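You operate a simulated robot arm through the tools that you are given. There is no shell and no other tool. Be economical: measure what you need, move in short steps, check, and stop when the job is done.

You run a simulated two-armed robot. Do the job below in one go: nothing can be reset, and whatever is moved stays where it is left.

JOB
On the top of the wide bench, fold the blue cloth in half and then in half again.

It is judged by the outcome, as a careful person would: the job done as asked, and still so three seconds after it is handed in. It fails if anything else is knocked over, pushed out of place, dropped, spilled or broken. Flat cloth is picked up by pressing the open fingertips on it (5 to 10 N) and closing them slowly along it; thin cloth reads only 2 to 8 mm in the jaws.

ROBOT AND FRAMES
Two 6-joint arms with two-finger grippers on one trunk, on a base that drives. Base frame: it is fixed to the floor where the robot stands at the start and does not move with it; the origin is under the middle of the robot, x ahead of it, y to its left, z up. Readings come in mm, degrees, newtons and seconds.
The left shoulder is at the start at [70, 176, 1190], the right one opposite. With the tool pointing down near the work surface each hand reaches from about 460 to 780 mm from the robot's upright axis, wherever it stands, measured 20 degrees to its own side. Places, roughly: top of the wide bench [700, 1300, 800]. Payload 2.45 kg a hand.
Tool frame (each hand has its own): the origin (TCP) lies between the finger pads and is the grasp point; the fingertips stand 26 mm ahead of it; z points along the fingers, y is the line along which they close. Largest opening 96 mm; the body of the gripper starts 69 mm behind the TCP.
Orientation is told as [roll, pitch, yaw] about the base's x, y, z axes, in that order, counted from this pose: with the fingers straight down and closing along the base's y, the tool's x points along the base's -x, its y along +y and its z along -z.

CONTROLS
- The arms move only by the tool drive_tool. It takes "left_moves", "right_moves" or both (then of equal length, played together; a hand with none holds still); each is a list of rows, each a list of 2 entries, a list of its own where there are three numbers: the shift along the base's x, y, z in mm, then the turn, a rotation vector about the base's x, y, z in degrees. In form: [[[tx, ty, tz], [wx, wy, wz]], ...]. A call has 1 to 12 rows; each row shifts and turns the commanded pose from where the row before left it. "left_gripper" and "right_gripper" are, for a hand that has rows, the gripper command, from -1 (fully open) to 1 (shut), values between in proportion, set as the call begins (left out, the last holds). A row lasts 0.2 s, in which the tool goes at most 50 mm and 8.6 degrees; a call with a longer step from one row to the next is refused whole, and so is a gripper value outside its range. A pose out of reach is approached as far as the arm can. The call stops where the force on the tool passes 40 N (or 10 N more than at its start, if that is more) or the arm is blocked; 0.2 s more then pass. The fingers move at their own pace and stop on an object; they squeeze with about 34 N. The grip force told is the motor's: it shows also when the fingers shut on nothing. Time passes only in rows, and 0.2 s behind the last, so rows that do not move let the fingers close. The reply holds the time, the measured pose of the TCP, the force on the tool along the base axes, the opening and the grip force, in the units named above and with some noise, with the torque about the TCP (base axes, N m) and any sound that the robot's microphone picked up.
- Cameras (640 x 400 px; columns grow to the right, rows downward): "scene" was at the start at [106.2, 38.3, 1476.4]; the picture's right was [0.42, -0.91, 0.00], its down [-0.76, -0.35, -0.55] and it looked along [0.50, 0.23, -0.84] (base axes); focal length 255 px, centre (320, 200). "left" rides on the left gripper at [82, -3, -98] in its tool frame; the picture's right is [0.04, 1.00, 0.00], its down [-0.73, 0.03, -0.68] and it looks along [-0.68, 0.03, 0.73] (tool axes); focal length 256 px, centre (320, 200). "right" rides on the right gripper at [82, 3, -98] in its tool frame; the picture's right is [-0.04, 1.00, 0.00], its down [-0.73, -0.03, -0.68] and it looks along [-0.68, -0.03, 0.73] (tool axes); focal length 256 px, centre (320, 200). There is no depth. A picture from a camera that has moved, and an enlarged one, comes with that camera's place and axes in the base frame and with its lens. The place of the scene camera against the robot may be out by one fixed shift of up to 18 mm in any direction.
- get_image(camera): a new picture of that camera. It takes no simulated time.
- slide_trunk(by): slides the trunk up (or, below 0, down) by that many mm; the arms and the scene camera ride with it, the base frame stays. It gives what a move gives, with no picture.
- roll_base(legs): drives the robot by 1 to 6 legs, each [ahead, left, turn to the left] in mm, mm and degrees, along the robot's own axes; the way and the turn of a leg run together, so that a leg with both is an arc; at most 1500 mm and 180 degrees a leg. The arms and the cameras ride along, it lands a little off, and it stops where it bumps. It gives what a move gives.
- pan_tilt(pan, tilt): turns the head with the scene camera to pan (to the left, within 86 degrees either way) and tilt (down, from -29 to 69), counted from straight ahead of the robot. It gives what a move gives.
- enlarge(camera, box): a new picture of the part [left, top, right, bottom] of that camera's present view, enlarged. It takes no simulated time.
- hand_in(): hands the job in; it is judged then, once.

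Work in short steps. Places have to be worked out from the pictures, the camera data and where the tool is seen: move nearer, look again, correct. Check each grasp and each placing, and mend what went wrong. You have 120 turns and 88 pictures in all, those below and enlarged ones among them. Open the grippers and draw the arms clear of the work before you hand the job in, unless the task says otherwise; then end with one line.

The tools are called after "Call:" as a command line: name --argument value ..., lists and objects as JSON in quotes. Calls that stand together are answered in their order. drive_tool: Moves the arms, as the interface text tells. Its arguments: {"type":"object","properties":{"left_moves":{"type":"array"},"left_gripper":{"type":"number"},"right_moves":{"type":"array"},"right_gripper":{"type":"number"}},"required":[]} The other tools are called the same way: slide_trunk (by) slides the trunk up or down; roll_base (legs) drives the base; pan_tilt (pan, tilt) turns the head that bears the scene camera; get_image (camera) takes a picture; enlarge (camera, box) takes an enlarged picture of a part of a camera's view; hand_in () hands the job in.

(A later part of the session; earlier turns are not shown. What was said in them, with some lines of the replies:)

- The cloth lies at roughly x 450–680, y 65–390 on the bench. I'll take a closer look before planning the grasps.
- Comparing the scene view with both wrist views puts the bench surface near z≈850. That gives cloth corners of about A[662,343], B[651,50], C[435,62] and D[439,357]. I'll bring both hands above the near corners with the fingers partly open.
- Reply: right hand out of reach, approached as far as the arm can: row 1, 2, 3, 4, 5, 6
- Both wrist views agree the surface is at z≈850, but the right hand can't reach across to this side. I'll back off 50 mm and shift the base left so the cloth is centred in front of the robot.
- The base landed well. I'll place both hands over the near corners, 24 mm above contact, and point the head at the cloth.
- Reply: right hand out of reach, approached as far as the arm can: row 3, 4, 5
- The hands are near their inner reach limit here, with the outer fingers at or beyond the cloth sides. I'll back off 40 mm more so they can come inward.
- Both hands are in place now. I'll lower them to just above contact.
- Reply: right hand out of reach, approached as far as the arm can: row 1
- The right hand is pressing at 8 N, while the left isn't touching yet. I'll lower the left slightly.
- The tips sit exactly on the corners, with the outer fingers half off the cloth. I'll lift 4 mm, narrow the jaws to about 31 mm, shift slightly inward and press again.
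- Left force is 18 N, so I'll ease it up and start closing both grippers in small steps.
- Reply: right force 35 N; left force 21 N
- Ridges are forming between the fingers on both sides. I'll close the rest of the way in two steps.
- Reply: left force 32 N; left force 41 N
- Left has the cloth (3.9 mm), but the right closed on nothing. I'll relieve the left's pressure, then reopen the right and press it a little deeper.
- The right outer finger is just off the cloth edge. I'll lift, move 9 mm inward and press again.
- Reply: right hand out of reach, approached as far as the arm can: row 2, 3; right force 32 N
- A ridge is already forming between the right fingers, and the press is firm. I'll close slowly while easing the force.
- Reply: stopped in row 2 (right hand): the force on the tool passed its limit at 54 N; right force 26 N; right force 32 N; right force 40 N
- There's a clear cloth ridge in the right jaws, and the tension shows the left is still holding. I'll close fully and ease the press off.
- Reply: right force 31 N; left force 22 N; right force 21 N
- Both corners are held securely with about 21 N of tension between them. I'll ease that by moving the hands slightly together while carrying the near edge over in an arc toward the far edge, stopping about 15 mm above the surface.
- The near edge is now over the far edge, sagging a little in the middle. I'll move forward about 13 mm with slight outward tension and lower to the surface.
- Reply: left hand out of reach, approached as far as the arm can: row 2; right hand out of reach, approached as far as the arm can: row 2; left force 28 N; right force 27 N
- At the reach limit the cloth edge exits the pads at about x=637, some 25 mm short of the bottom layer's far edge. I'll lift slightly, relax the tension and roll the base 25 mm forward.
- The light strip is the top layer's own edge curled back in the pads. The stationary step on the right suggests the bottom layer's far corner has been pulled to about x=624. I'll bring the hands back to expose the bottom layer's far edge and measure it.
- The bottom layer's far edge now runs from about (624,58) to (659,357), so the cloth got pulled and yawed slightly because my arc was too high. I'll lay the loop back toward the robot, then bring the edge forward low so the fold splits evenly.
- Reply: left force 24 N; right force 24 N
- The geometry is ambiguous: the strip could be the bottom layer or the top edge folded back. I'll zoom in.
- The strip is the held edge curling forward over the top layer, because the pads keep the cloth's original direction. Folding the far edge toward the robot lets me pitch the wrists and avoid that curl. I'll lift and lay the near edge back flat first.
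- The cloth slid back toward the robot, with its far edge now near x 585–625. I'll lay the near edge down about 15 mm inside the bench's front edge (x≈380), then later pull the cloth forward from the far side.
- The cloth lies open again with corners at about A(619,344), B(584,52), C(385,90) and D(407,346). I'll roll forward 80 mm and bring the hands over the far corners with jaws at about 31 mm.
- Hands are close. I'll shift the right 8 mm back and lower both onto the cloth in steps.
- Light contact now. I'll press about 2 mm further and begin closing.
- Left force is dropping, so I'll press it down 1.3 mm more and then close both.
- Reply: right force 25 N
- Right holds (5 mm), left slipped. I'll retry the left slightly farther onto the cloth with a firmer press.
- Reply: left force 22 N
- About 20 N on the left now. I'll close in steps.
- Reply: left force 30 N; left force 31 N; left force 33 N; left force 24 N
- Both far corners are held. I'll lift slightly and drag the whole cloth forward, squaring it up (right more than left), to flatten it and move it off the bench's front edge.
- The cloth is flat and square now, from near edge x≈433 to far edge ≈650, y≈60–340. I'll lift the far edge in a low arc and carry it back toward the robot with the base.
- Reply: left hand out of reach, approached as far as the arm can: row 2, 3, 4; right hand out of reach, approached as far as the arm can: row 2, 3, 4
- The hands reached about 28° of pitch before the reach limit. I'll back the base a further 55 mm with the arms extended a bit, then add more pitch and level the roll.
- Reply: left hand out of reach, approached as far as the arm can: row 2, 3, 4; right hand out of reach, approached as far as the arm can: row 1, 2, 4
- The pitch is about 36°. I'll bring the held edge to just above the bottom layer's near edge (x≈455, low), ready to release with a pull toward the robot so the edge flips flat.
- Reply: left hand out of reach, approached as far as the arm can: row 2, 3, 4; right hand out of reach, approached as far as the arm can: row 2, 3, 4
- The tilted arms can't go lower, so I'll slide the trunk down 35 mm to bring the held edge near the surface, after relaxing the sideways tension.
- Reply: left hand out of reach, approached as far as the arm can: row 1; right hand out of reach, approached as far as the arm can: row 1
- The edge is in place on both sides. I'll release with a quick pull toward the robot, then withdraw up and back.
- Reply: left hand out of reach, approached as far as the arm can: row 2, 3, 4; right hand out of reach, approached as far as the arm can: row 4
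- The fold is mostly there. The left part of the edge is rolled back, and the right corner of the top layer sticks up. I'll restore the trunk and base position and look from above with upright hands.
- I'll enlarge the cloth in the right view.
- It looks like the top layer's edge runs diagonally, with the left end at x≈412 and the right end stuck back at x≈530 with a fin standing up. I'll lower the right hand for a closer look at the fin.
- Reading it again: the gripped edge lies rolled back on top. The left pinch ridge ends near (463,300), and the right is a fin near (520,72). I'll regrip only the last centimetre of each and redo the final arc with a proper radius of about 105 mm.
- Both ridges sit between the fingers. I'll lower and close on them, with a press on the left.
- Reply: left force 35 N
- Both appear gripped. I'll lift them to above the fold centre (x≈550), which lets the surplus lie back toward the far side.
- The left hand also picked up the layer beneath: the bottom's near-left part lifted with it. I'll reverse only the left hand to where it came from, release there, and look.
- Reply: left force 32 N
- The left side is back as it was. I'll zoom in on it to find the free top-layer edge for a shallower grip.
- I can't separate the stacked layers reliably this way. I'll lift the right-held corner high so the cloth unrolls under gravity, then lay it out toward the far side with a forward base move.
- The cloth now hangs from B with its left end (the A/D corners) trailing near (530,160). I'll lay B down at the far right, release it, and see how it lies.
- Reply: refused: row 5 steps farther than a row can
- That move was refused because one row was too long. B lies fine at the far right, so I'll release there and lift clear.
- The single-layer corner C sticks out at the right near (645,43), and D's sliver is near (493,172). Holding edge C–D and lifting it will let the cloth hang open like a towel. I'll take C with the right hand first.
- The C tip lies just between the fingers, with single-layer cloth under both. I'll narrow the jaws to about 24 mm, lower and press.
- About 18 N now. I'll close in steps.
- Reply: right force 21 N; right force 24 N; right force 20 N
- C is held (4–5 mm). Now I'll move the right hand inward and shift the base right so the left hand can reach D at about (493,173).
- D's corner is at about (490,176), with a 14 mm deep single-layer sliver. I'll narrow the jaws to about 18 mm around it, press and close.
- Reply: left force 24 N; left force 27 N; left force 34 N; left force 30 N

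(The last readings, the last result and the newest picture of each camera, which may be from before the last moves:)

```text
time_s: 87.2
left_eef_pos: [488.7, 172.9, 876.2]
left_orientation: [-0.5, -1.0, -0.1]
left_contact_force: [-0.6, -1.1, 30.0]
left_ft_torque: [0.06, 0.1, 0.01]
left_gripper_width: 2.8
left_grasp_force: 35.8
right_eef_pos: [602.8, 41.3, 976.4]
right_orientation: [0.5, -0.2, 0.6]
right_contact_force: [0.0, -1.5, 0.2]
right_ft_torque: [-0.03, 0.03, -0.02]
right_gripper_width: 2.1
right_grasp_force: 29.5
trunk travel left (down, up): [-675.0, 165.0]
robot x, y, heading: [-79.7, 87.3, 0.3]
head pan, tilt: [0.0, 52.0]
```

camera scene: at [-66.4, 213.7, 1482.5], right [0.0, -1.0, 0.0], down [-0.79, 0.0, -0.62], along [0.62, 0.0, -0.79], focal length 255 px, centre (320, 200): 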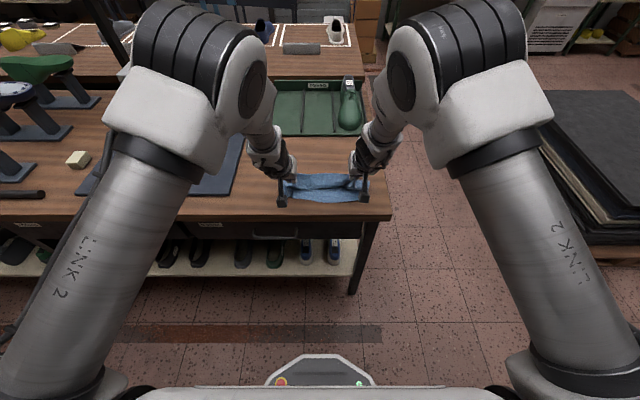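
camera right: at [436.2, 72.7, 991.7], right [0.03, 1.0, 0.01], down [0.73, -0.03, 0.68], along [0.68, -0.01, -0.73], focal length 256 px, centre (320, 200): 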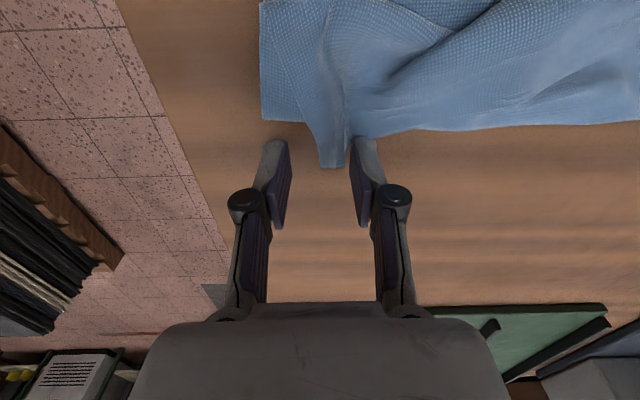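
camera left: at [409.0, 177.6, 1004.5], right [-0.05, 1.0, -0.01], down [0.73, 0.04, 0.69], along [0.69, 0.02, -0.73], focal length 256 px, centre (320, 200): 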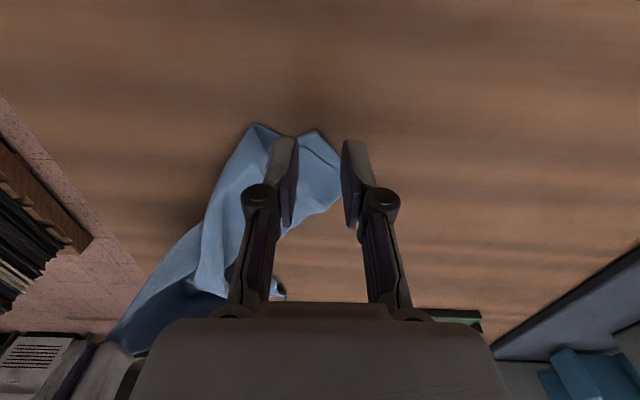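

The left reads about 3 mm, likely holding D. I'll raise both hands high and apart so the cloth hangs open, then check.

Call:
drive_tool --left_moves '[[[0, 0, 32], [0, 0, 0]], [[10, 3, 32], [0, 0, 0]], [[17, 5, 32], [0, 0, 0]], [[17, 5, 32], [0, 0, 0]], [[18, 5, 32], [0, 0, 0]], [[18, 5, 32], [0, 0, 0]], [[18, 4, 32], [0, 0, 0]], [[17, 3, 30], [0, 0, 0]], [[0, 0, 0], [0, 0, 0]]]' --right_moves '[[[0, 0, 20], [0, 0, 0]], [[0, -7, 20], [0, 0, 0]], [[0, -8, 20], [0, 0, 0]], [[0, -8, 20], [0, 0, 0]], [[0, -8, 20], [0, 0, 0]], [[0, -8, 20], [0, 0, 0]], [[0, -8, 20], [0, 0, 0]], [[0, -8, 15], [0, 0, 0]], [[0, 0, 0], [0, 0, 0]]]'

Call:
roll_base --legs '[[0, 115, 0]]'

Call:
get_image --camera "scene"

```text
time_s: 89.2
left_eef_pos: [602.8, 205.2, 1127.5]
left_orientation: [-0.5, -0.8, 0.0]
left_contact_force: [0.5, 0.4, -1.2]
left_ft_torque: [-0.02, -0.01, 0.01]
left_gripper_width: 3.1
left_grasp_force: 36.4
right_eef_pos: [606.9, -12.0, 1128.0]
right_orientation: [0.5, -0.1, 0.4]
right_contact_force: [0.7, -0.3, -0.4]
right_ft_torque: [-0.01, 0.02, 0.0]
right_gripper_width: 3.0
right_grasp_force: 37.1
trunk travel left (down, up): [-675.0, 165.0]
robot x, y, heading: [-78.7, 87.0, 0.1]
head pan, tilt: [0.0, 52.0]
```

```text
time_s: 90.4
left_eef_pos: [603.9, 316.8, 1126.8]
left_orientation: [-0.4, -0.7, -0.2]
left_contact_force: [1.4, 0.0, 2.1]
left_ft_torque: [-0.05, -0.08, 0.0]
left_gripper_width: 0.7
left_grasp_force: 31.2
right_eef_pos: [606.4, 99.8, 1127.2]
right_orientation: [0.6, 0.0, 0.5]
right_contact_force: [0.5, 0.5, -3.8]
right_ft_torque: [-0.02, 0.06, -0.03]
right_gripper_width: 3.5
right_grasp_force: 28.2
trunk travel left (down, up): [-675.0, 165.0]
robot x, y, heading: [-80.0, 201.6, -0.0]
head pan, tilt: [0.0, 52.0]
```

```text
10 pictures are left
camera scene: at [35.7, 211.0, 1482.5], right [0.0, -1.0, 0.0], down [-0.79, 0.0, -0.62], along [0.62, 0.0, -0.79], focal length 255 px, centre (320, 200)
```

scene: 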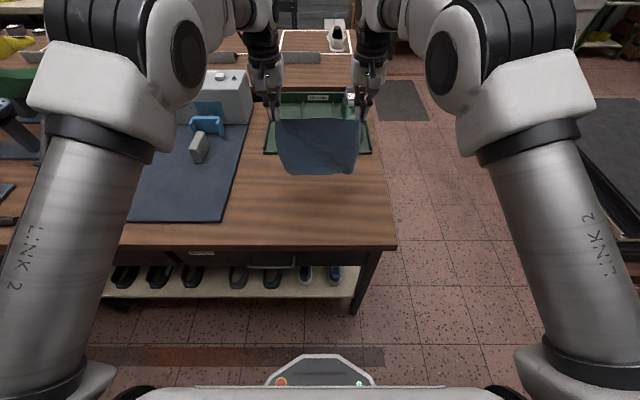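

The cloth now hangs fully open between the hands. I'll position it over x≈490, spread the hands slightly to tension the edge, and lower until the bottom edge just touches.

Call:
drive_tool --left_moves '[[[-23, 1, 0], [0, 0, 0]], [[-23, 1, 0], [0, 0, 0]], [[-23, 1, -8], [0, 0, 0]], [[-23, 1, -12], [0, 0, 0]], [[-22, 1, -15], [0, 0, 0]], [[0, 0, -10], [0, 0, 0]], [[0, 0, 0], [0, 0, 0]], [[0, 0, 0], [0, 0, 0]]]' --right_moves '[[[-23, -1, 0], [0, 0, 0]], [[-23, -1, 0], [0, 0, 0]], [[-23, -1, -8], [0, 0, 0]], [[-24, -1, -12], [0, 0, 0]], [[-23, -1, -15], [0, 0, 0]], [[0, 0, -10], [0, 0, 0]], [[0, 0, 0], [0, 0, 0]], [[0, 0, 0], [0, 0, 0]]]'

Call:
enlarge --camera "scene" --box '[230, 100, 430, 230]'

```text
time_s: 92.2
left_eef_pos: [489.5, 325.4, 1085.0]
left_orientation: [-1.2, -1.0, 0.4]
left_contact_force: [-1.0, -0.5, -0.2]
left_ft_torque: [0.0, 0.0, -0.02]
left_gripper_width: 4.2
left_grasp_force: 34.0
right_eef_pos: [492.5, 87.6, 1088.6]
right_orientation: [1.9, -0.1, -0.5]
right_contact_force: [-0.5, 0.7, -1.6]
right_ft_torque: [0.04, 0.0, -0.03]
right_gripper_width: 2.8
right_grasp_force: 35.3
trunk travel left (down, up): [-675.0, 165.0]
robot x, y, heading: [-80.1, 201.1, 0.0]
head pan, tilt: [0.0, 52.0]
```

```text
3.08 times, centred on (330, 165) of scene
camera zoom: at [35.6, 211.7, 1482.5], right [0.0, -1.0, 0.0], down [-0.79, 0.0, -0.62], along [0.62, 0.0, -0.79], focal length 786 px, centre (289, 308)
```

zoom: 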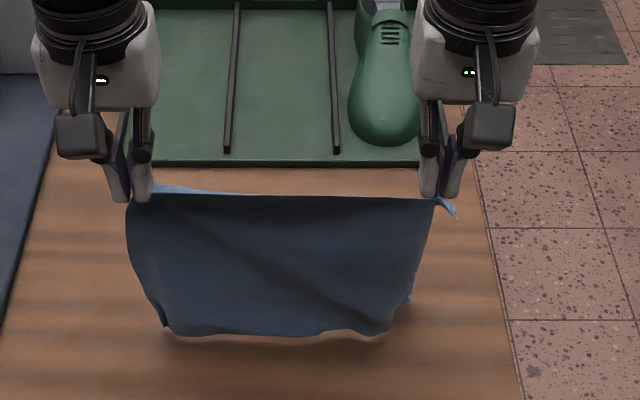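

The sheet hangs clean and straight, with its bottom edge about 25 mm above the bench. I'll lower it and lay the first half moving away from the robot.

Call:
drive_tool --left_moves '[[[0, 0, -13], [0, 0, 0]], [[0, 0, -13], [0, 0, 0]], [[10, 0, -12], [0, 0, 0]], [[15, 0, -15], [0, 0, 0]], [[16, 0, -16], [0, 0, 0]], [[16, 0, -16], [0, 0, 0]], [[16, 0, -16], [0, 0, 0]], [[16, 0, -16], [0, 0, 0]], [[16, 0, -16], [0, 0, 0]], [[0, 0, 0], [0, 0, 0]]]' --right_moves '[[[0, 0, -15], [0, 0, 0]], [[0, 0, -15], [0, 0, 0]], [[8, 0, -12], [0, 0, 0]], [[15, 0, -15], [0, 0, 0]], [[16, 0, -16], [0, 0, 0]], [[16, 0, -16], [0, 0, 0]], [[16, 0, -16], [0, 0, 0]], [[16, 0, -16], [0, 0, 0]], [[15, 0, -16], [0, 0, 0]], [[0, 0, 0], [0, 0, 0]]]'

Call:
enlarge --camera "scene" --box '[230, 100, 430, 230]'

```text
time_s: 94.4
left_eef_pos: [593.0, 321.4, 950.1]
left_orientation: [-0.4, -0.8, -0.2]
left_contact_force: [0.4, -2.2, -1.1]
left_ft_torque: [-0.07, -0.05, 0.0]
left_gripper_width: 4.0
left_grasp_force: 31.6
right_eef_pos: [592.7, 94.9, 944.1]
right_orientation: [0.5, -0.1, 0.5]
right_contact_force: [-1.0, 1.8, 0.4]
right_ft_torque: [0.04, -0.03, -0.01]
right_gripper_width: 0.1
right_grasp_force: 27.7
trunk travel left (down, up): [-675.0, 165.0]
robot x, y, heading: [-84.6, 200.6, 0.2]
head pan, tilt: [0.0, 52.0]
```

```text
3.08 times, centred on (330, 165) of scene
camera zoom: at [34.1, 211.4, 1482.7], right [0.0, -1.0, 0.0], down [-0.79, 0.0, -0.62], along [0.62, 0.0, -0.79], focal length 786 px, centre (289, 308)
```

zoom: 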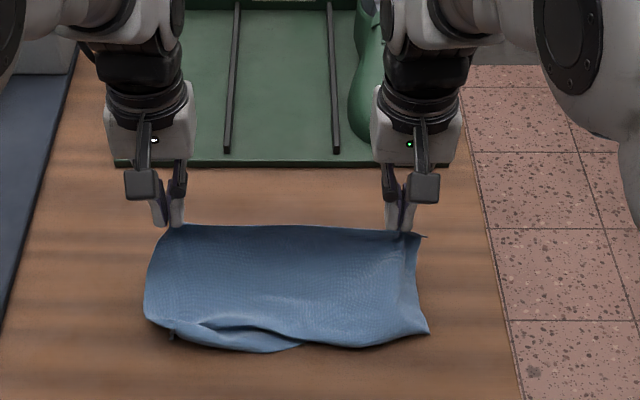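

The first half is laid, but the bottom edge's left portion looks tucked under slightly. Dragging the cloth forward should straighten that trailing edge, so I'll pull taut and drag it about 40 mm using the base.

Call:
drive_tool --left_moves '[[[15, 2, -10], [0, 0, 0]], [[15, 2, -10], [0, 0, 0]], [[10, 0, -8], [0, 0, 0]], [[0, 0, 0], [0, 0, 0]]]' --right_moves '[[[15, -2, -8], [0, 0, 0]], [[15, -2, -8], [0, 0, 0]], [[10, 0, -6], [0, 0, 0]], [[0, 0, 0], [0, 0, 0]]]'

Call:
roll_base --legs '[[75, 0, 0]]'

Call:
enlarge --camera "scene" --box '[220, 110, 420, 240]'

```text
time_s: 95.4
left_eef_pos: [632.5, 325.4, 922.1]
left_orientation: [-0.4, -0.7, -0.3]
left_contact_force: [1.2, -3.0, -3.4]
left_ft_torque: [-0.01, 0.06, -0.01]
left_gripper_width: 2.4
left_grasp_force: 27.1
right_eef_pos: [633.3, 90.4, 924.5]
right_orientation: [0.4, -0.1, 0.6]
right_contact_force: [-0.8, 2.4, 0.1]
right_ft_torque: [-0.04, -0.03, -0.02]
right_gripper_width: 1.1
right_grasp_force: 30.4
trunk travel left (down, up): [-675.0, 165.0]
robot x, y, heading: [-84.9, 205.4, 0.2]
head pan, tilt: [0.0, 52.0]
```

```text
time_s: 96.4
left_eef_pos: [706.4, 327.1, 921.3]
left_orientation: [-0.5, -0.6, -0.1]
left_contact_force: [1.0, -3.9, -0.8]
left_ft_torque: [-0.16, 0.02, 0.04]
left_gripper_width: 3.5
left_grasp_force: 30.0
right_eef_pos: [707.2, 91.2, 924.9]
right_orientation: [0.5, 0.0, 0.6]
right_contact_force: [-0.7, 3.6, -0.4]
right_ft_torque: [0.09, 0.03, -0.05]
right_gripper_width: 1.1
right_grasp_force: 30.9
trunk travel left (down, up): [-675.0, 165.0]
robot x, y, heading: [-7.8, 200.3, -0.0]
head pan, tilt: [0.0, 52.0]
```

```text
3.08 times, centred on (320, 175) of scene
camera zoom: at [109.2, 211.7, 1482.6], right [0.0, -1.0, 0.0], down [-0.79, 0.0, -0.62], along [0.62, 0.0, -0.79], focal length 786 px, centre (320, 277)
```

zoom: 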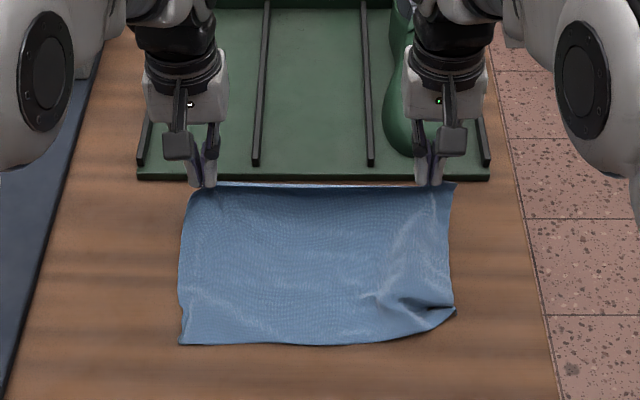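

The left side is straight now. The right near corner is still slightly curled, so I'll drag 20–25 mm more, a bit more on the right.

Call:
drive_tool --left_moves '[[[6, 1, -3], [0, 0, 0]], [[6, 1, -3], [0, 0, 0]], [[6, 0, 0], [0, 0, 0]], [[0, 0, 0], [0, 0, 0]]]' --right_moves '[[[7, -2, -3], [0, 0, 0]], [[8, -2, -3], [0, 0, 0]], [[8, -1, 0], [0, 0, 0]], [[0, 0, 0], [0, 0, 0]]]'

Call:
enlarge --camera "scene" --box '[220, 110, 420, 240]'

```text
time_s: 97.4
left_eef_pos: [726.6, 328.4, 915.4]
left_orientation: [-0.4, -0.8, -0.1]
left_contact_force: [0.4, -12.0, 0.7]
left_ft_torque: [-0.38, 0.0, 0.04]
left_gripper_width: 1.7
left_grasp_force: 29.2
right_eef_pos: [729.3, 86.5, 920.8]
right_orientation: [0.5, -0.1, 0.6]
right_contact_force: [-0.7, 12.4, 0.7]
right_ft_torque: [0.38, 0.01, -0.12]
right_gripper_width: 0.8
right_grasp_force: 31.1
trunk travel left (down, up): [-675.0, 165.0]
robot x, y, heading: [-8.5, 201.9, 0.1]
head pan, tilt: [0.0, 52.0]
```

```text
3.08 times, centred on (320, 175) of scene
camera zoom: at [108.3, 212.0, 1482.7], right [0.0, -1.0, 0.0], down [-0.79, 0.0, -0.62], along [0.62, 0.0, -0.79], focal length 786 px, centre (320, 277)
```

zoom: 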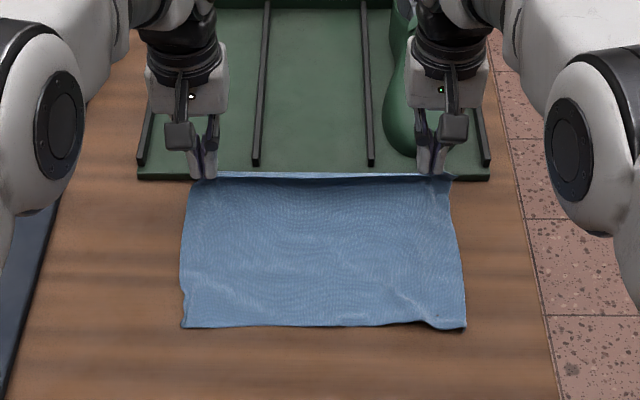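

The cloth is a clean flat rectangle (near edge x≈554, y 64–338). Now I'll fold the held far edge back over in an arc of about 77 mm about x≈659, ending just above the near edge.

Call:
drive_tool --left_moves '[[[-14, -1, 13], [0, 0, 0]], [[-22, 0, 14], [0, 0, 0]], [[-26, 0, 6], [0, 0, 0]], [[-25, 0, -2], [0, 0, 0]], [[-25, 0, -14], [0, 0, 0]], [[-17, 0, -20], [0, 0, 0]], [[-10, 0, -18], [0, 0, 0]], [[-4, 0, -9], [0, 0, 0]], [[0, 0, 0], [0, 0, 0]]]' --right_moves '[[[-16, 1, 8], [0, 0, 0]], [[-22, 0, 14], [0, 0, 0]], [[-26, 0, 6], [0, 0, 0]], [[-25, 0, -2], [0, 0, 0]], [[-25, 0, -14], [0, 0, 0]], [[-17, 0, -20], [0, 0, 0]], [[-10, 0, -18], [0, 0, 0]], [[-4, 0, -9], [0, 0, 0]], [[0, 0, 0], [0, 0, 0]]]'

Call:
enlarge --camera "scene" --box '[220, 110, 420, 240]'

```text
time_s: 99.4
left_eef_pos: [581.1, 330.2, 885.6]
left_orientation: [-0.4, -0.6, 0.0]
left_contact_force: [0.9, -10.8, 0.0]
left_ft_torque: [-0.25, 0.0, 0.05]
left_gripper_width: 2.7
left_grasp_force: 34.4
right_eef_pos: [585.7, 89.2, 883.9]
right_orientation: [0.5, -0.1, 0.5]
right_contact_force: [-0.6, 10.9, 0.1]
right_ft_torque: [0.29, 0.0, -0.15]
right_gripper_width: 1.0
right_grasp_force: 31.1
trunk travel left (down, up): [-675.0, 165.0]
robot x, y, heading: [-6.8, 201.4, 0.4]
head pan, tilt: [0.0, 52.0]
```

```text
3.08 times, centred on (320, 175) of scene
camera zoom: at [109.3, 212.0, 1482.6], right [0.0, -1.0, 0.0], down [-0.79, 0.0, -0.62], along [0.62, 0.0, -0.79], focal length 786 px, centre (320, 277)
```

zoom: 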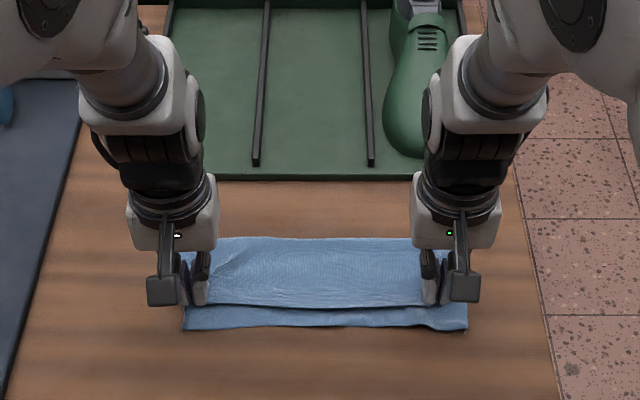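

Very clean fold. The top edge is at about x=579 versus the near edge at 554, so I'll draw it about 23 mm more toward the robot and then set it down.

Call:
drive_tool --left_moves '[[[-6, -1, 2], [0, 0, 0]], [[-6, 0, 0], [0, 0, 0]], [[-6, 0, 0], [0, 0, 0]], [[-5, 0, -2], [0, 0, 0]], [[0, 0, -4], [0, 0, 0]], [[0, 0, 0], [0, 0, 0]]]' --right_moves '[[[-6, 1, 2], [0, 0, 0]], [[-6, 0, 0], [0, 0, 0]], [[-6, 0, 0], [0, 0, 0]], [[-6, 0, -2], [0, 0, 0]], [[0, 0, -3], [0, 0, 0]], [[0, 0, 0], [0, 0, 0]]]'

Call:
drive_tool --left_moves '[[[0, 0, 0], [0, 0, 0]], [[0, 0, 0], [0, 0, 0]], [[0, 0, 15], [0, 0, 0]], [[0, 0, 40], [0, 0, 0]], [[0, 0, 45], [0, 0, 0]], [[0, 20, 30], [0, 0, 0]], [[0, 0, 0], [0, 0, 0]]]' --right_moves '[[[0, 0, 0], [0, 0, 0]], [[0, 0, 0], [0, 0, 0]], [[0, 0, 15], [0, 0, 0]], [[0, 0, 40], [0, 0, 0]], [[0, 0, 45], [0, 0, 0]], [[0, -20, 30], [0, 0, 0]], [[0, 0, 0], [0, 0, 0]]]' --left_gripper 0.4 --right_gripper 0.4

Call:
enlarge --camera "scene" --box '[220, 110, 420, 240]'

```text
time_s: 100.8
left_eef_pos: [557.8, 327.7, 883.1]
left_orientation: [-0.4, -0.6, -0.1]
left_contact_force: [-0.3, -8.8, 0.5]
left_ft_torque: [-0.21, -0.02, 0.05]
left_gripper_width: 1.6
left_grasp_force: 29.7
right_eef_pos: [561.8, 88.8, 880.8]
right_orientation: [0.5, -0.1, 0.5]
right_contact_force: [0.3, 7.8, 0.0]
right_ft_torque: [0.22, -0.04, -0.1]
right_gripper_width: 1.0
right_grasp_force: 30.5
trunk travel left (down, up): [-675.0, 165.0]
robot x, y, heading: [-8.3, 201.0, 0.3]
head pan, tilt: [0.0, 52.0]
```

```text
time_s: 102.4
left_eef_pos: [564.2, 346.1, 1013.3]
left_orientation: [-0.3, -0.7, -0.1]
left_contact_force: [0.0, -0.8, -0.2]
left_ft_torque: [-0.02, 0.02, 0.01]
left_gripper_width: 28.9
left_grasp_force: 0.1
right_eef_pos: [560.7, 69.3, 1010.8]
right_orientation: [0.5, 0.2, 0.6]
right_contact_force: [0.4, 0.0, -0.3]
right_ft_torque: [-0.03, -0.02, 0.0]
right_gripper_width: 28.7
right_grasp_force: 0.0
trunk travel left (down, up): [-675.0, 165.0]
robot x, y, heading: [-10.5, 204.3, 0.1]
head pan, tilt: [0.0, 52.0]
```

```text
3.08 times, centred on (320, 175) of scene
camera zoom: at [110.3, 212.0, 1482.4], right [0.0, -1.0, 0.0], down [-0.79, 0.0, -0.61], along [0.61, 0.0, -0.79], focal length 786 px, centre (320, 277)
```

zoom: 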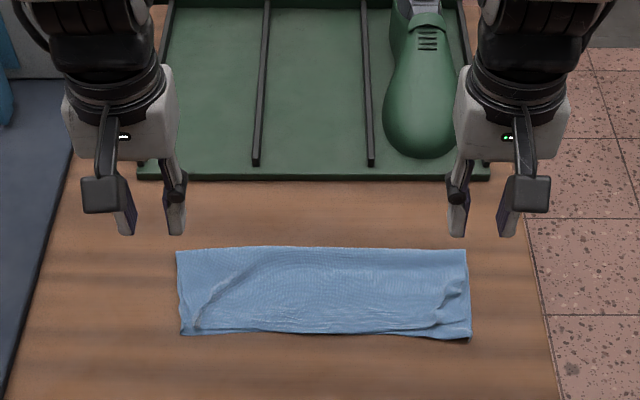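

The first half-fold is clean: the strip spans about x 537–647, y 55–345. For the second fold I'll take the left end with the left hand and carry it over to the right end. First I'll clear the right hand and measure the left end with the left wrist camera.

Call:
drive_tool --right_moves '[[[0, -20, 20], [0, 0, 0]], [[0, -25, 20], [0, 0, 0]], [[0, -25, 20], [0, 0, 0]], [[0, 0, 0], [0, 0, 0]]]'

Call:
get_image --camera "left"

```text
time_s: 103.4
left_eef_pos: [562.6, 346.0, 1011.4]
left_orientation: [-0.5, -0.7, 0.0]
left_contact_force: [-0.7, 0.8, -0.1]
left_ft_torque: [0.04, -0.03, -0.03]
left_gripper_width: 28.8
left_grasp_force: 0.0
right_eef_pos: [561.8, -0.8, 1071.4]
right_orientation: [0.5, 0.0, 0.6]
right_contact_force: [0.6, -0.1, -0.1]
right_ft_torque: [-0.01, -0.01, 0.04]
right_gripper_width: 28.9
right_grasp_force: 0.1
trunk travel left (down, up): [-675.0, 165.0]
robot x, y, heading: [-7.6, 202.5, 0.4]
head pan, tilt: [0.0, 52.0]
```

```text
3 pictures are left
camera left: at [479.5, 343.3, 1109.9], right [-0.04, 1.0, -0.01], down [0.73, 0.03, 0.69], along [0.69, 0.02, -0.73], focal length 256 px, centre (320, 200)
```

left: 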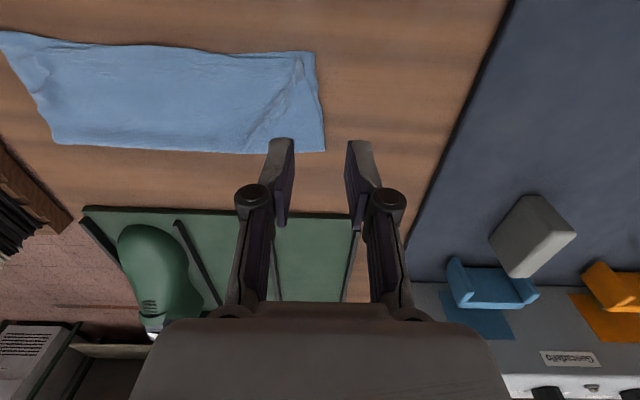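

The strip's left end is at y≈346 (at x=592) and the right end at y≈58. I'll straddle the left end with the outer finger just beyond it, so closing sweeps both layers together.

Call:
drive_tool --left_moves '[[[10, -4, -30], [0, 0, 0]], [[10, -4, -35], [0, 0, 0]], [[9, -4, -35], [0, 0, 0]], [[0, -1, -20], [0, 0, 0]], [[0, 0, -13], [0, 0, 0]], [[0, 0, 0], [0, 0, 0]]]' --left_gripper 0.25

```text
time_s: 104.8
left_eef_pos: [587.9, 334.2, 877.9]
left_orientation: [-0.4, -0.7, 0.0]
left_contact_force: [-0.5, 0.1, -0.1]
left_ft_torque: [0.0, 0.03, 0.04]
left_gripper_width: 36.0
left_grasp_force: 0.0
right_eef_pos: [561.9, -1.5, 1072.1]
right_orientation: [0.5, 0.0, 0.6]
right_contact_force: [-0.3, 0.2, 1.6]
right_ft_torque: [0.0, -0.01, 0.02]
right_gripper_width: 29.1
right_grasp_force: 0.1
trunk travel left (down, up): [-675.0, 165.0]
robot x, y, heading: [-8.9, 201.7, 0.2]
head pan, tilt: [0.0, 52.0]
```

Not quite in contact yet. I'll press down 2.5 mm.

Call:
drive_tool --left_moves '[[[2, 0, -1.5], [0, 0, 0]], [[0, 0, -1], [0, 0, 0]], [[0, 0, 0], [0, 0, 0]]]'

Call:
drive_tool --left_moves '[[[0, 0, 0], [0, 0, 0]], [[0, 0, 0], [0, 0, 0]]]' --left_gripper 0.45

```text
time_s: 105.6
left_eef_pos: [588.8, 334.0, 876.7]
left_orientation: [-0.4, -0.8, -0.1]
left_contact_force: [0.5, -0.7, 6.1]
left_ft_torque: [-0.16, 0.07, 0.01]
left_gripper_width: 36.7
left_grasp_force: 0.4
right_eef_pos: [560.6, -1.8, 1071.4]
right_orientation: [0.5, -0.1, 0.7]
right_contact_force: [-0.7, 0.6, 0.4]
right_ft_torque: [-0.01, 0.02, -0.02]
right_gripper_width: 28.6
right_grasp_force: 0.0
trunk travel left (down, up): [-675.0, 165.0]
robot x, y, heading: [-11.5, 202.7, 0.4]
head pan, tilt: [0.0, 52.0]
```

```text
time_s: 106.2
left_eef_pos: [589.1, 334.0, 875.3]
left_orientation: [-0.4, -0.7, -0.1]
left_contact_force: [-0.1, -2.8, 9.8]
left_ft_torque: [-0.25, 0.07, 0.03]
left_gripper_width: 25.2
left_grasp_force: 6.3
right_eef_pos: [561.5, -2.0, 1071.3]
right_orientation: [0.5, 0.0, 0.7]
right_contact_force: [0.9, 0.4, -0.1]
right_ft_torque: [0.02, 0.02, -0.01]
right_gripper_width: 28.7
right_grasp_force: 0.1
trunk travel left (down, up): [-675.0, 165.0]
robot x, y, heading: [-6.4, 201.9, 0.0]
head pan, tilt: [0.0, 52.0]
```

Force is moderate at 10 N. I'll add 1 mm of press and continue closing.

Call:
drive_tool --left_moves '[[[0, 0, -1], [0, 0, 0]], [[0, 0, 0], [0, 0, 0]]]' --left_gripper 0.6

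Call:
drive_tool --left_moves '[[[0, 0, 0], [0, 0, 0]], [[0, 0, 0], [0, 0, 0]]]' --left_gripper 0.74

Call:
drive_tool --left_moves '[[[0, 0, 0], [0, 0, 0]], [[0, 0, 0], [0, 0, 0]]]' --left_gripper 0.86

Call:
drive_tool --left_moves '[[[0, 0, 0], [0, 0, 0]], [[0, 0, 0], [0, 0, 0]], [[0, 0, 0], [0, 0, 0]]]' --left_gripper 1

Call:
drive_tool --left_moves '[[[0, 0, 8], [0, 0, 0]], [[0, -1, 15], [0, 0, 0]], [[0, -3, 15], [0, 0, 0]], [[0, 0, 0], [0, 0, 0]]]'

```text
time_s: 106.8
left_eef_pos: [589.0, 335.3, 877.3]
left_orientation: [-0.4, -0.8, -0.1]
left_contact_force: [-0.2, 0.3, 10.3]
left_ft_torque: [0.0, 0.1, -0.01]
left_gripper_width: 16.6
left_grasp_force: 0.1
right_eef_pos: [559.9, -1.8, 1071.1]
right_orientation: [0.6, -0.1, 0.6]
right_contact_force: [0.1, -0.5, 0.1]
right_ft_torque: [-0.02, 0.0, 0.0]
right_gripper_width: 28.7
right_grasp_force: 0.0
trunk travel left (down, up): [-675.0, 165.0]
robot x, y, heading: [-7.0, 203.3, 0.4]
head pan, tilt: [0.0, 52.0]
```

```text
time_s: 107.4
left_eef_pos: [588.1, 334.8, 877.2]
left_orientation: [-0.4, -0.9, -0.2]
left_contact_force: [-0.5, 1.8, 7.1]
left_ft_torque: [-0.19, 0.04, 0.03]
left_gripper_width: 12.3
left_grasp_force: 7.7
right_eef_pos: [560.7, -1.2, 1071.0]
right_orientation: [0.5, -0.1, 0.5]
right_contact_force: [-0.2, -1.1, -0.4]
right_ft_torque: [-0.01, 0.0, 0.01]
right_gripper_width: 28.9
right_grasp_force: 0.0
trunk travel left (down, up): [-675.0, 165.0]
robot x, y, heading: [-7.8, 202.4, 0.4]
head pan, tilt: [0.0, 52.0]
```

```text
time_s: 108.0
left_eef_pos: [588.6, 335.0, 876.1]
left_orientation: [-0.4, -0.8, -0.1]
left_contact_force: [0.6, 0.1, 16.3]
left_ft_torque: [-0.1, 0.09, 0.01]
left_gripper_width: 6.3
left_grasp_force: 0.1
right_eef_pos: [561.3, -1.3, 1073.0]
right_orientation: [0.4, -0.1, 0.6]
right_contact_force: [0.2, -0.3, 0.1]
right_ft_torque: [-0.01, -0.01, 0.04]
right_gripper_width: 29.0
right_grasp_force: 0.0
trunk travel left (down, up): [-675.0, 165.0]
robot x, y, heading: [-7.2, 200.4, 0.1]
head pan, tilt: [0.0, 52.0]
```

```text
time_s: 108.8
left_eef_pos: [587.0, 335.4, 877.4]
left_orientation: [-0.4, -0.8, -0.2]
left_contact_force: [0.8, -0.7, 16.2]
left_ft_torque: [-0.1, 0.16, 0.02]
left_gripper_width: 1.8
left_grasp_force: 30.5
right_eef_pos: [559.4, -1.6, 1071.7]
right_orientation: [0.5, -0.1, 0.7]
right_contact_force: [0.0, 0.1, -0.6]
right_ft_torque: [0.03, -0.01, 0.01]
right_gripper_width: 28.8
right_grasp_force: 0.0
trunk travel left (down, up): [-675.0, 165.0]
robot x, y, heading: [-7.6, 205.5, 0.2]
head pan, tilt: [0.0, 52.0]
```

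```text
time_s: 109.8
left_eef_pos: [589.5, 330.9, 912.9]
left_orientation: [-0.4, -0.8, -0.1]
left_contact_force: [-0.9, 0.4, -0.6]
left_ft_torque: [0.03, 0.0, 0.0]
left_gripper_width: 2.0
left_grasp_force: 29.4
right_eef_pos: [562.6, -0.3, 1070.9]
right_orientation: [0.6, 0.1, 0.5]
right_contact_force: [0.7, 0.1, 0.1]
right_ft_torque: [-0.01, 0.0, 0.04]
right_gripper_width: 28.8
right_grasp_force: 0.0
trunk travel left (down, up): [-675.0, 165.0]
robot x, y, heading: [-5.4, 204.1, 0.1]
head pan, tilt: [0.0, 52.0]
```

The width of about 2 mm says something is held. I need to see whether both layers came up.

Call:
enlarge --camera "left" --box '[120, 0, 440, 200]'

```text
2.00 times, centred on (280, 100) of left
camera zoom: at [506.7, 326.8, 1010.6], right [-0.04, 1.0, -0.01], down [0.73, 0.03, 0.69], along [0.69, 0.02, -0.73], focal length 512 px, centre (400, 400)
```

zoom: 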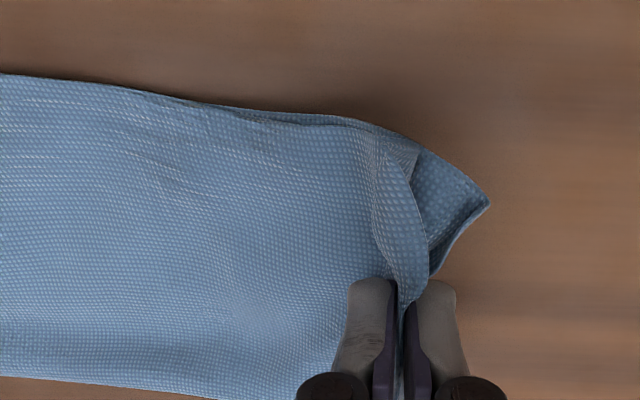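

Both layers' end edges rise into the pinch, so the grip is good. I'll lift along the arc, then carry the end rightward with base moves in stages.

Call:
drive_tool --left_moves '[[[0, -13, 14], [0, 0, 0]], [[0, -15, 18], [0, 0, 0]], [[0, -15, 17], [0, 0, 0]], [[0, 0, 0], [0, 0, 0]]]'

Call:
roll_base --legs '[[0, -62, 0]]'

Call:
drive_tool --left_moves '[[[0, 0, 12], [0, 0, 0]], [[0, 0, 12], [0, 0, 0]], [[0, 0, 0], [0, 0, 0]]]'

Call:
roll_base --legs '[[0, -62, 0]]'

Call:
drive_tool --left_moves '[[[0, 0, -10], [0, 0, 0]], [[0, 0, -8], [0, 0, 0]], [[0, 0, 0], [0, 0, 0]]]'

```text
time_s: 110.8
left_eef_pos: [589.1, 290.6, 961.1]
left_orientation: [-0.9, -0.3, 0.5]
left_contact_force: [-0.2, 3.3, 3.7]
left_ft_torque: [0.1, 0.01, 0.0]
left_gripper_width: 1.4
left_grasp_force: 31.6
right_eef_pos: [561.2, 0.0, 1071.8]
right_orientation: [0.4, -0.1, 0.6]
right_contact_force: [-0.1, 0.1, -0.2]
right_ft_torque: [0.01, 0.03, 0.04]
right_gripper_width: 28.8
right_grasp_force: 0.0
trunk travel left (down, up): [-675.0, 165.0]
robot x, y, heading: [-7.6, 200.1, 0.2]
head pan, tilt: [0.0, 52.0]
```

```text
time_s: 111.8
left_eef_pos: [590.7, 232.5, 962.9]
left_orientation: [-1.0, -0.6, 0.5]
left_contact_force: [0.3, 1.0, -0.1]
left_ft_torque: [-0.06, 0.0, -0.01]
left_gripper_width: 4.9
left_grasp_force: 37.9
right_eef_pos: [561.3, -59.7, 1071.6]
right_orientation: [0.4, 0.0, 0.6]
right_contact_force: [-0.2, 0.0, 0.0]
right_ft_torque: [-0.02, -0.01, 0.01]
right_gripper_width: 28.8
right_grasp_force: 0.1
trunk travel left (down, up): [-675.0, 165.0]
robot x, y, heading: [-8.2, 139.4, 0.5]
head pan, tilt: [0.0, 52.0]
```

```text
time_s: 112.6
left_eef_pos: [590.3, 231.8, 986.0]
left_orientation: [-1.2, -0.3, 1.0]
left_contact_force: [1.4, 2.0, 2.6]
left_ft_torque: [0.02, 0.07, -0.01]
left_gripper_width: 1.7
left_grasp_force: 33.8
right_eef_pos: [562.8, -61.8, 1071.0]
right_orientation: [0.5, 0.0, 0.6]
right_contact_force: [-0.3, -0.1, -0.4]
right_ft_torque: [-0.01, 0.03, 0.03]
right_gripper_width: 28.8
right_grasp_force: 0.0
trunk travel left (down, up): [-675.0, 165.0]
robot x, y, heading: [-5.9, 141.6, 0.3]
head pan, tilt: [0.0, 52.0]
```

```text
time_s: 113.5
left_eef_pos: [590.9, 175.2, 988.8]
left_orientation: [-1.4, -0.7, 1.0]
left_contact_force: [0.2, 0.3, -2.1]
left_ft_torque: [-0.02, -0.02, -0.01]
left_gripper_width: 5.4
left_grasp_force: 33.5
right_eef_pos: [562.5, -119.8, 1071.5]
right_orientation: [0.5, 0.0, 0.7]
right_contact_force: [0.8, 0.8, 0.2]
right_ft_torque: [-0.01, 0.04, 0.01]
right_gripper_width: 28.8
right_grasp_force: 0.1
trunk travel left (down, up): [-675.0, 165.0]
robot x, y, heading: [-8.9, 85.7, 0.5]
head pan, tilt: [0.0, 52.0]
```

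```text
time_s: 114.3
left_eef_pos: [591.3, 172.0, 971.3]
left_orientation: [-1.2, -0.6, 1.1]
left_contact_force: [0.3, -0.9, -0.5]
left_ft_torque: [0.03, 0.0, 0.0]
left_gripper_width: 2.4
left_grasp_force: 29.1
right_eef_pos: [562.9, -123.5, 1069.0]
right_orientation: [0.5, 0.1, 0.7]
right_contact_force: [-0.1, -0.2, 0.4]
right_ft_torque: [-0.02, -0.01, -0.01]
right_gripper_width: 28.6
right_grasp_force: 0.0
trunk travel left (down, up): [-675.0, 165.0]
robot x, y, heading: [-6.9, 78.9, 0.2]
head pan, tilt: [0.0, 52.0]
```

Going well. I'll continue stepping right and down along the arc.

Call:
roll_base --legs '[[0, -46, 0]]'

Call:
drive_tool --left_moves '[[[0, 0, -12], [0, 0, 0]], [[0, 0, -12], [0, 0, 0]], [[0, 0, -10], [0, 0, 0]], [[0, 0, 0], [0, 0, 0]]]'

Call:
roll_base --legs '[[0, -36, 0]]'

Call:
drive_tool --left_moves '[[[0, 0, -12], [0, 0, 0]], [[0, 0, -12], [0, 0, 0]], [[0, 0, -8], [0, 0, 0]], [[0, 0, 0], [0, 0, 0]]]'

```text
time_s: 115.2
left_eef_pos: [591.8, 131.3, 971.7]
left_orientation: [-1.6, -0.5, 1.1]
left_contact_force: [0.2, -0.1, 0.1]
left_ft_torque: [0.0, 0.01, 0.03]
left_gripper_width: 3.6
left_grasp_force: 30.1
right_eef_pos: [563.2, -162.0, 1071.2]
right_orientation: [0.4, 0.0, 0.7]
right_contact_force: [0.3, 1.0, 0.1]
right_ft_torque: [-0.05, -0.01, 0.01]
right_gripper_width: 28.6
right_grasp_force: 0.1
trunk travel left (down, up): [-675.0, 165.0]
robot x, y, heading: [-4.8, 33.7, 0.2]
head pan, tilt: [0.0, 52.0]
```

```text
time_s: 116.2
left_eef_pos: [592.2, 129.5, 937.6]
left_orientation: [-1.4, -0.6, 1.2]
left_contact_force: [-0.3, -1.3, -0.3]
left_ft_torque: [-0.07, 0.02, -0.04]
left_gripper_width: 3.7
left_grasp_force: 37.2
right_eef_pos: [562.3, -164.4, 1070.8]
right_orientation: [0.4, 0.0, 0.6]
right_contact_force: [0.4, 0.1, 0.0]
right_ft_torque: [0.0, -0.01, -0.02]
right_gripper_width: 28.8
right_grasp_force: 0.1
trunk travel left (down, up): [-675.0, 165.0]
robot x, y, heading: [-6.9, 35.0, 0.2]
head pan, tilt: [0.0, 52.0]
```

```text
time_s: 117.1
left_eef_pos: [591.1, 96.5, 937.2]
left_orientation: [-1.5, -0.5, 1.2]
left_contact_force: [0.2, 0.3, -2.1]
left_ft_torque: [-0.06, 0.01, 0.0]
left_gripper_width: 4.1
left_grasp_force: 34.9
right_eef_pos: [563.1, -198.3, 1072.3]
right_orientation: [0.3, 0.0, 0.8]
right_contact_force: [-0.2, 1.1, 0.1]
right_ft_torque: [-0.05, -0.02, 0.02]
right_gripper_width: 28.8
right_grasp_force: 0.0
trunk travel left (down, up): [-675.0, 165.0]
robot x, y, heading: [-6.6, 0.1, 0.3]
head pan, tilt: [0.0, 52.0]
```

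```text
time_s: 118.1
left_eef_pos: [591.6, 93.8, 905.0]
left_orientation: [-1.5, -0.6, 1.1]
left_contact_force: [-1.3, -1.0, 0.8]
left_ft_torque: [-0.05, 0.06, -0.01]
left_gripper_width: 2.3
left_grasp_force: 30.1
right_eef_pos: [562.7, -200.8, 1070.8]
right_orientation: [0.4, 0.1, 0.7]
right_contact_force: [-0.3, -0.2, -0.2]
right_ft_torque: [-0.03, -0.02, -0.03]
right_gripper_width: 28.8
right_grasp_force: 0.0
trunk travel left (down, up): [-675.0, 165.0]
robot x, y, heading: [-6.7, 0.6, 0.1]
head pan, tilt: [0.0, 52.0]
```

The end is near the right end, about 28 mm up. I'll spend one picture to check alignment.

Call:
enlarge --camera "scene" --box '[210, 110, 370, 230]'

```text
3.33 times, centred on (290, 170) of scene
camera zoom: at [110.1, 11.2, 1482.6], right [0.01, -1.0, 0.0], down [-0.79, -0.01, -0.62], along [0.62, 0.0, -0.79], focal length 851 px, centre (420, 300)
```

zoom: 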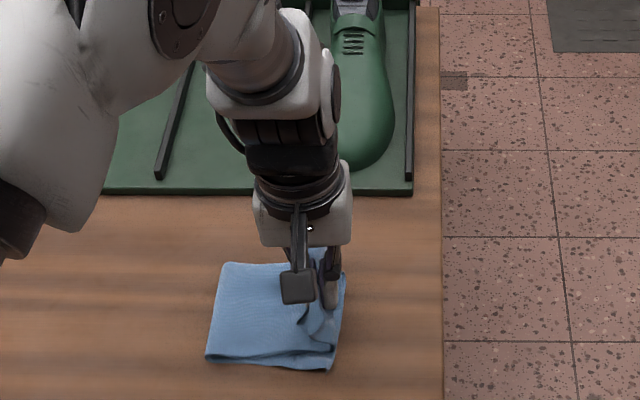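

Alignment is nearly right: about 16 mm more to the right is needed. I'll shift the base, lower, release gently and lift away.

Call:
roll_base --legs '[[0, -18, 0]]'

Call:
drive_tool --left_moves '[[[0, 0, -10], [0, 0, 0]], [[0, 0, -9], [0, 0, 0]], [[0, 0, 0], [0, 0, 0]]]'

```text
time_s: 118.9
left_eef_pos: [591.6, 77.6, 904.7]
left_orientation: [-1.5, -0.5, 1.3]
left_contact_force: [-0.3, 0.0, 0.4]
left_ft_torque: [-0.07, 0.0, 0.0]
left_gripper_width: 1.9
left_grasp_force: 29.3
right_eef_pos: [562.5, -216.4, 1072.1]
right_orientation: [0.3, 0.0, 0.8]
right_contact_force: [-0.3, 0.7, 0.6]
right_ft_torque: [-0.01, 0.02, 0.0]
right_gripper_width: 28.7
right_grasp_force: 0.1
trunk travel left (down, up): [-675.0, 165.0]
robot x, y, heading: [-7.9, -17.2, 0.5]
head pan, tilt: [0.0, 52.0]
```

```text
time_s: 119.7
left_eef_pos: [590.1, 74.6, 888.0]
left_orientation: [-1.2, -0.6, 1.1]
left_contact_force: [0.3, 0.7, 0.8]
left_ft_torque: [-0.01, 0.0, 0.05]
left_gripper_width: 3.2
left_grasp_force: 29.5
right_eef_pos: [563.2, -219.9, 1071.7]
right_orientation: [0.4, 0.0, 0.8]
right_contact_force: [0.7, 0.0, -0.3]
right_ft_torque: [0.01, 0.0, 0.0]
right_gripper_width: 28.6
right_grasp_force: 0.0
trunk travel left (down, up): [-675.0, 165.0]
robot x, y, heading: [-4.2, -18.2, 0.6]
head pan, tilt: [0.0, 52.0]
```

In position. I'll release, lift, and check with the last picture.

Call:
drive_tool --left_moves '[[[0, 0, 0], [0, 0, 0]], [[0, 0, 0], [0, 0, 0]], [[0, 0, 20], [0, 0, 0]], [[0, 0, 40], [0, 0, 0]], [[0, 0, 45], [0, 0, 0]], [[0, 30, 35], [0, 0, 0]], [[0, 40, 20], [0, 0, 0]], [[0, 45, 0], [0, 0, 0]], [[0, 45, 0], [0, 0, 0]], [[0, 0, 0], [0, 0, 0]]]' --left_gripper 0.4

Call:
enlarge --camera "scene" --box '[210, 110, 370, 230]'

```text
time_s: 121.9
left_eef_pos: [590.3, 234.5, 1048.8]
left_orientation: [-1.3, -0.5, 1.1]
left_contact_force: [0.4, -0.1, -0.6]
left_ft_torque: [-0.02, -0.01, -0.01]
left_gripper_width: 28.8
left_grasp_force: 0.1
right_eef_pos: [563.5, -220.2, 1070.9]
right_orientation: [0.5, 0.0, 0.8]
right_contact_force: [-0.1, 0.1, 0.3]
right_ft_torque: [0.03, -0.01, 0.01]
right_gripper_width: 29.0
right_grasp_force: 0.0
trunk travel left (down, up): [-675.0, 165.0]
robot x, y, heading: [-8.6, -15.0, 0.6]
head pan, tilt: [0.0, 52.0]
```

```text
3.33 times, centred on (290, 170) of scene
camera zoom: at [110.2, -8.9, 1482.6], right [0.01, -1.0, 0.0], down [-0.79, 0.0, -0.62], along [0.62, 0.0, -0.79], focal length 851 px, centre (420, 300)
```

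zoom: 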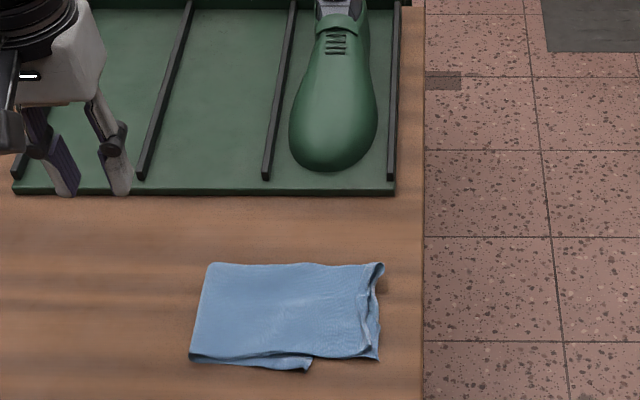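

The cloth lies as a neat quarter-size rectangle with its edges close to aligned. I'll open the grippers fully, raise the hands clear and hand in.

Call:
drive_tool --left_moves '[[[0, 20, 10], [0, 0, 0]], [[0, 20, 0], [0, 0, 0]], [[0, 0, 0], [0, 0, 0]]]' --right_moves '[[[0, 0, 5], [0, 0, 0]], [[0, 0, 0], [0, 0, 0]], [[0, 0, 0], [0, 0, 0]]]' --left_gripper -1 --right_gripper -1

Call:
hand_in

```text
time_s: 122.7
left_eef_pos: [591.5, 274.2, 1057.3]
left_orientation: [-1.3, -0.5, 1.1]
left_contact_force: [0.8, 0.3, -0.8]
left_ft_torque: [0.04, 0.02, 0.0]
left_gripper_width: 96.0
left_grasp_force: 0.0
right_eef_pos: [563.6, -219.5, 1077.3]
right_orientation: [0.6, 0.0, 0.8]
right_contact_force: [-0.9, -0.7, -0.5]
right_ft_torque: [0.04, 0.01, -0.02]
right_gripper_width: 96.1
right_grasp_force: 0.1
trunk travel left (down, up): [-675.0, 165.0]
robot x, y, heading: [-8.0, -20.0, 0.6]
head pan, tilt: [0.0, 52.0]
```

```text
The job is handed in.
```

The blue cloth is folded in half and then in half again on the wide bench, with edges close to aligned apart from a small tail at the near side; the grippers are open, the arms are clear, and I saw nothing else disturbed.
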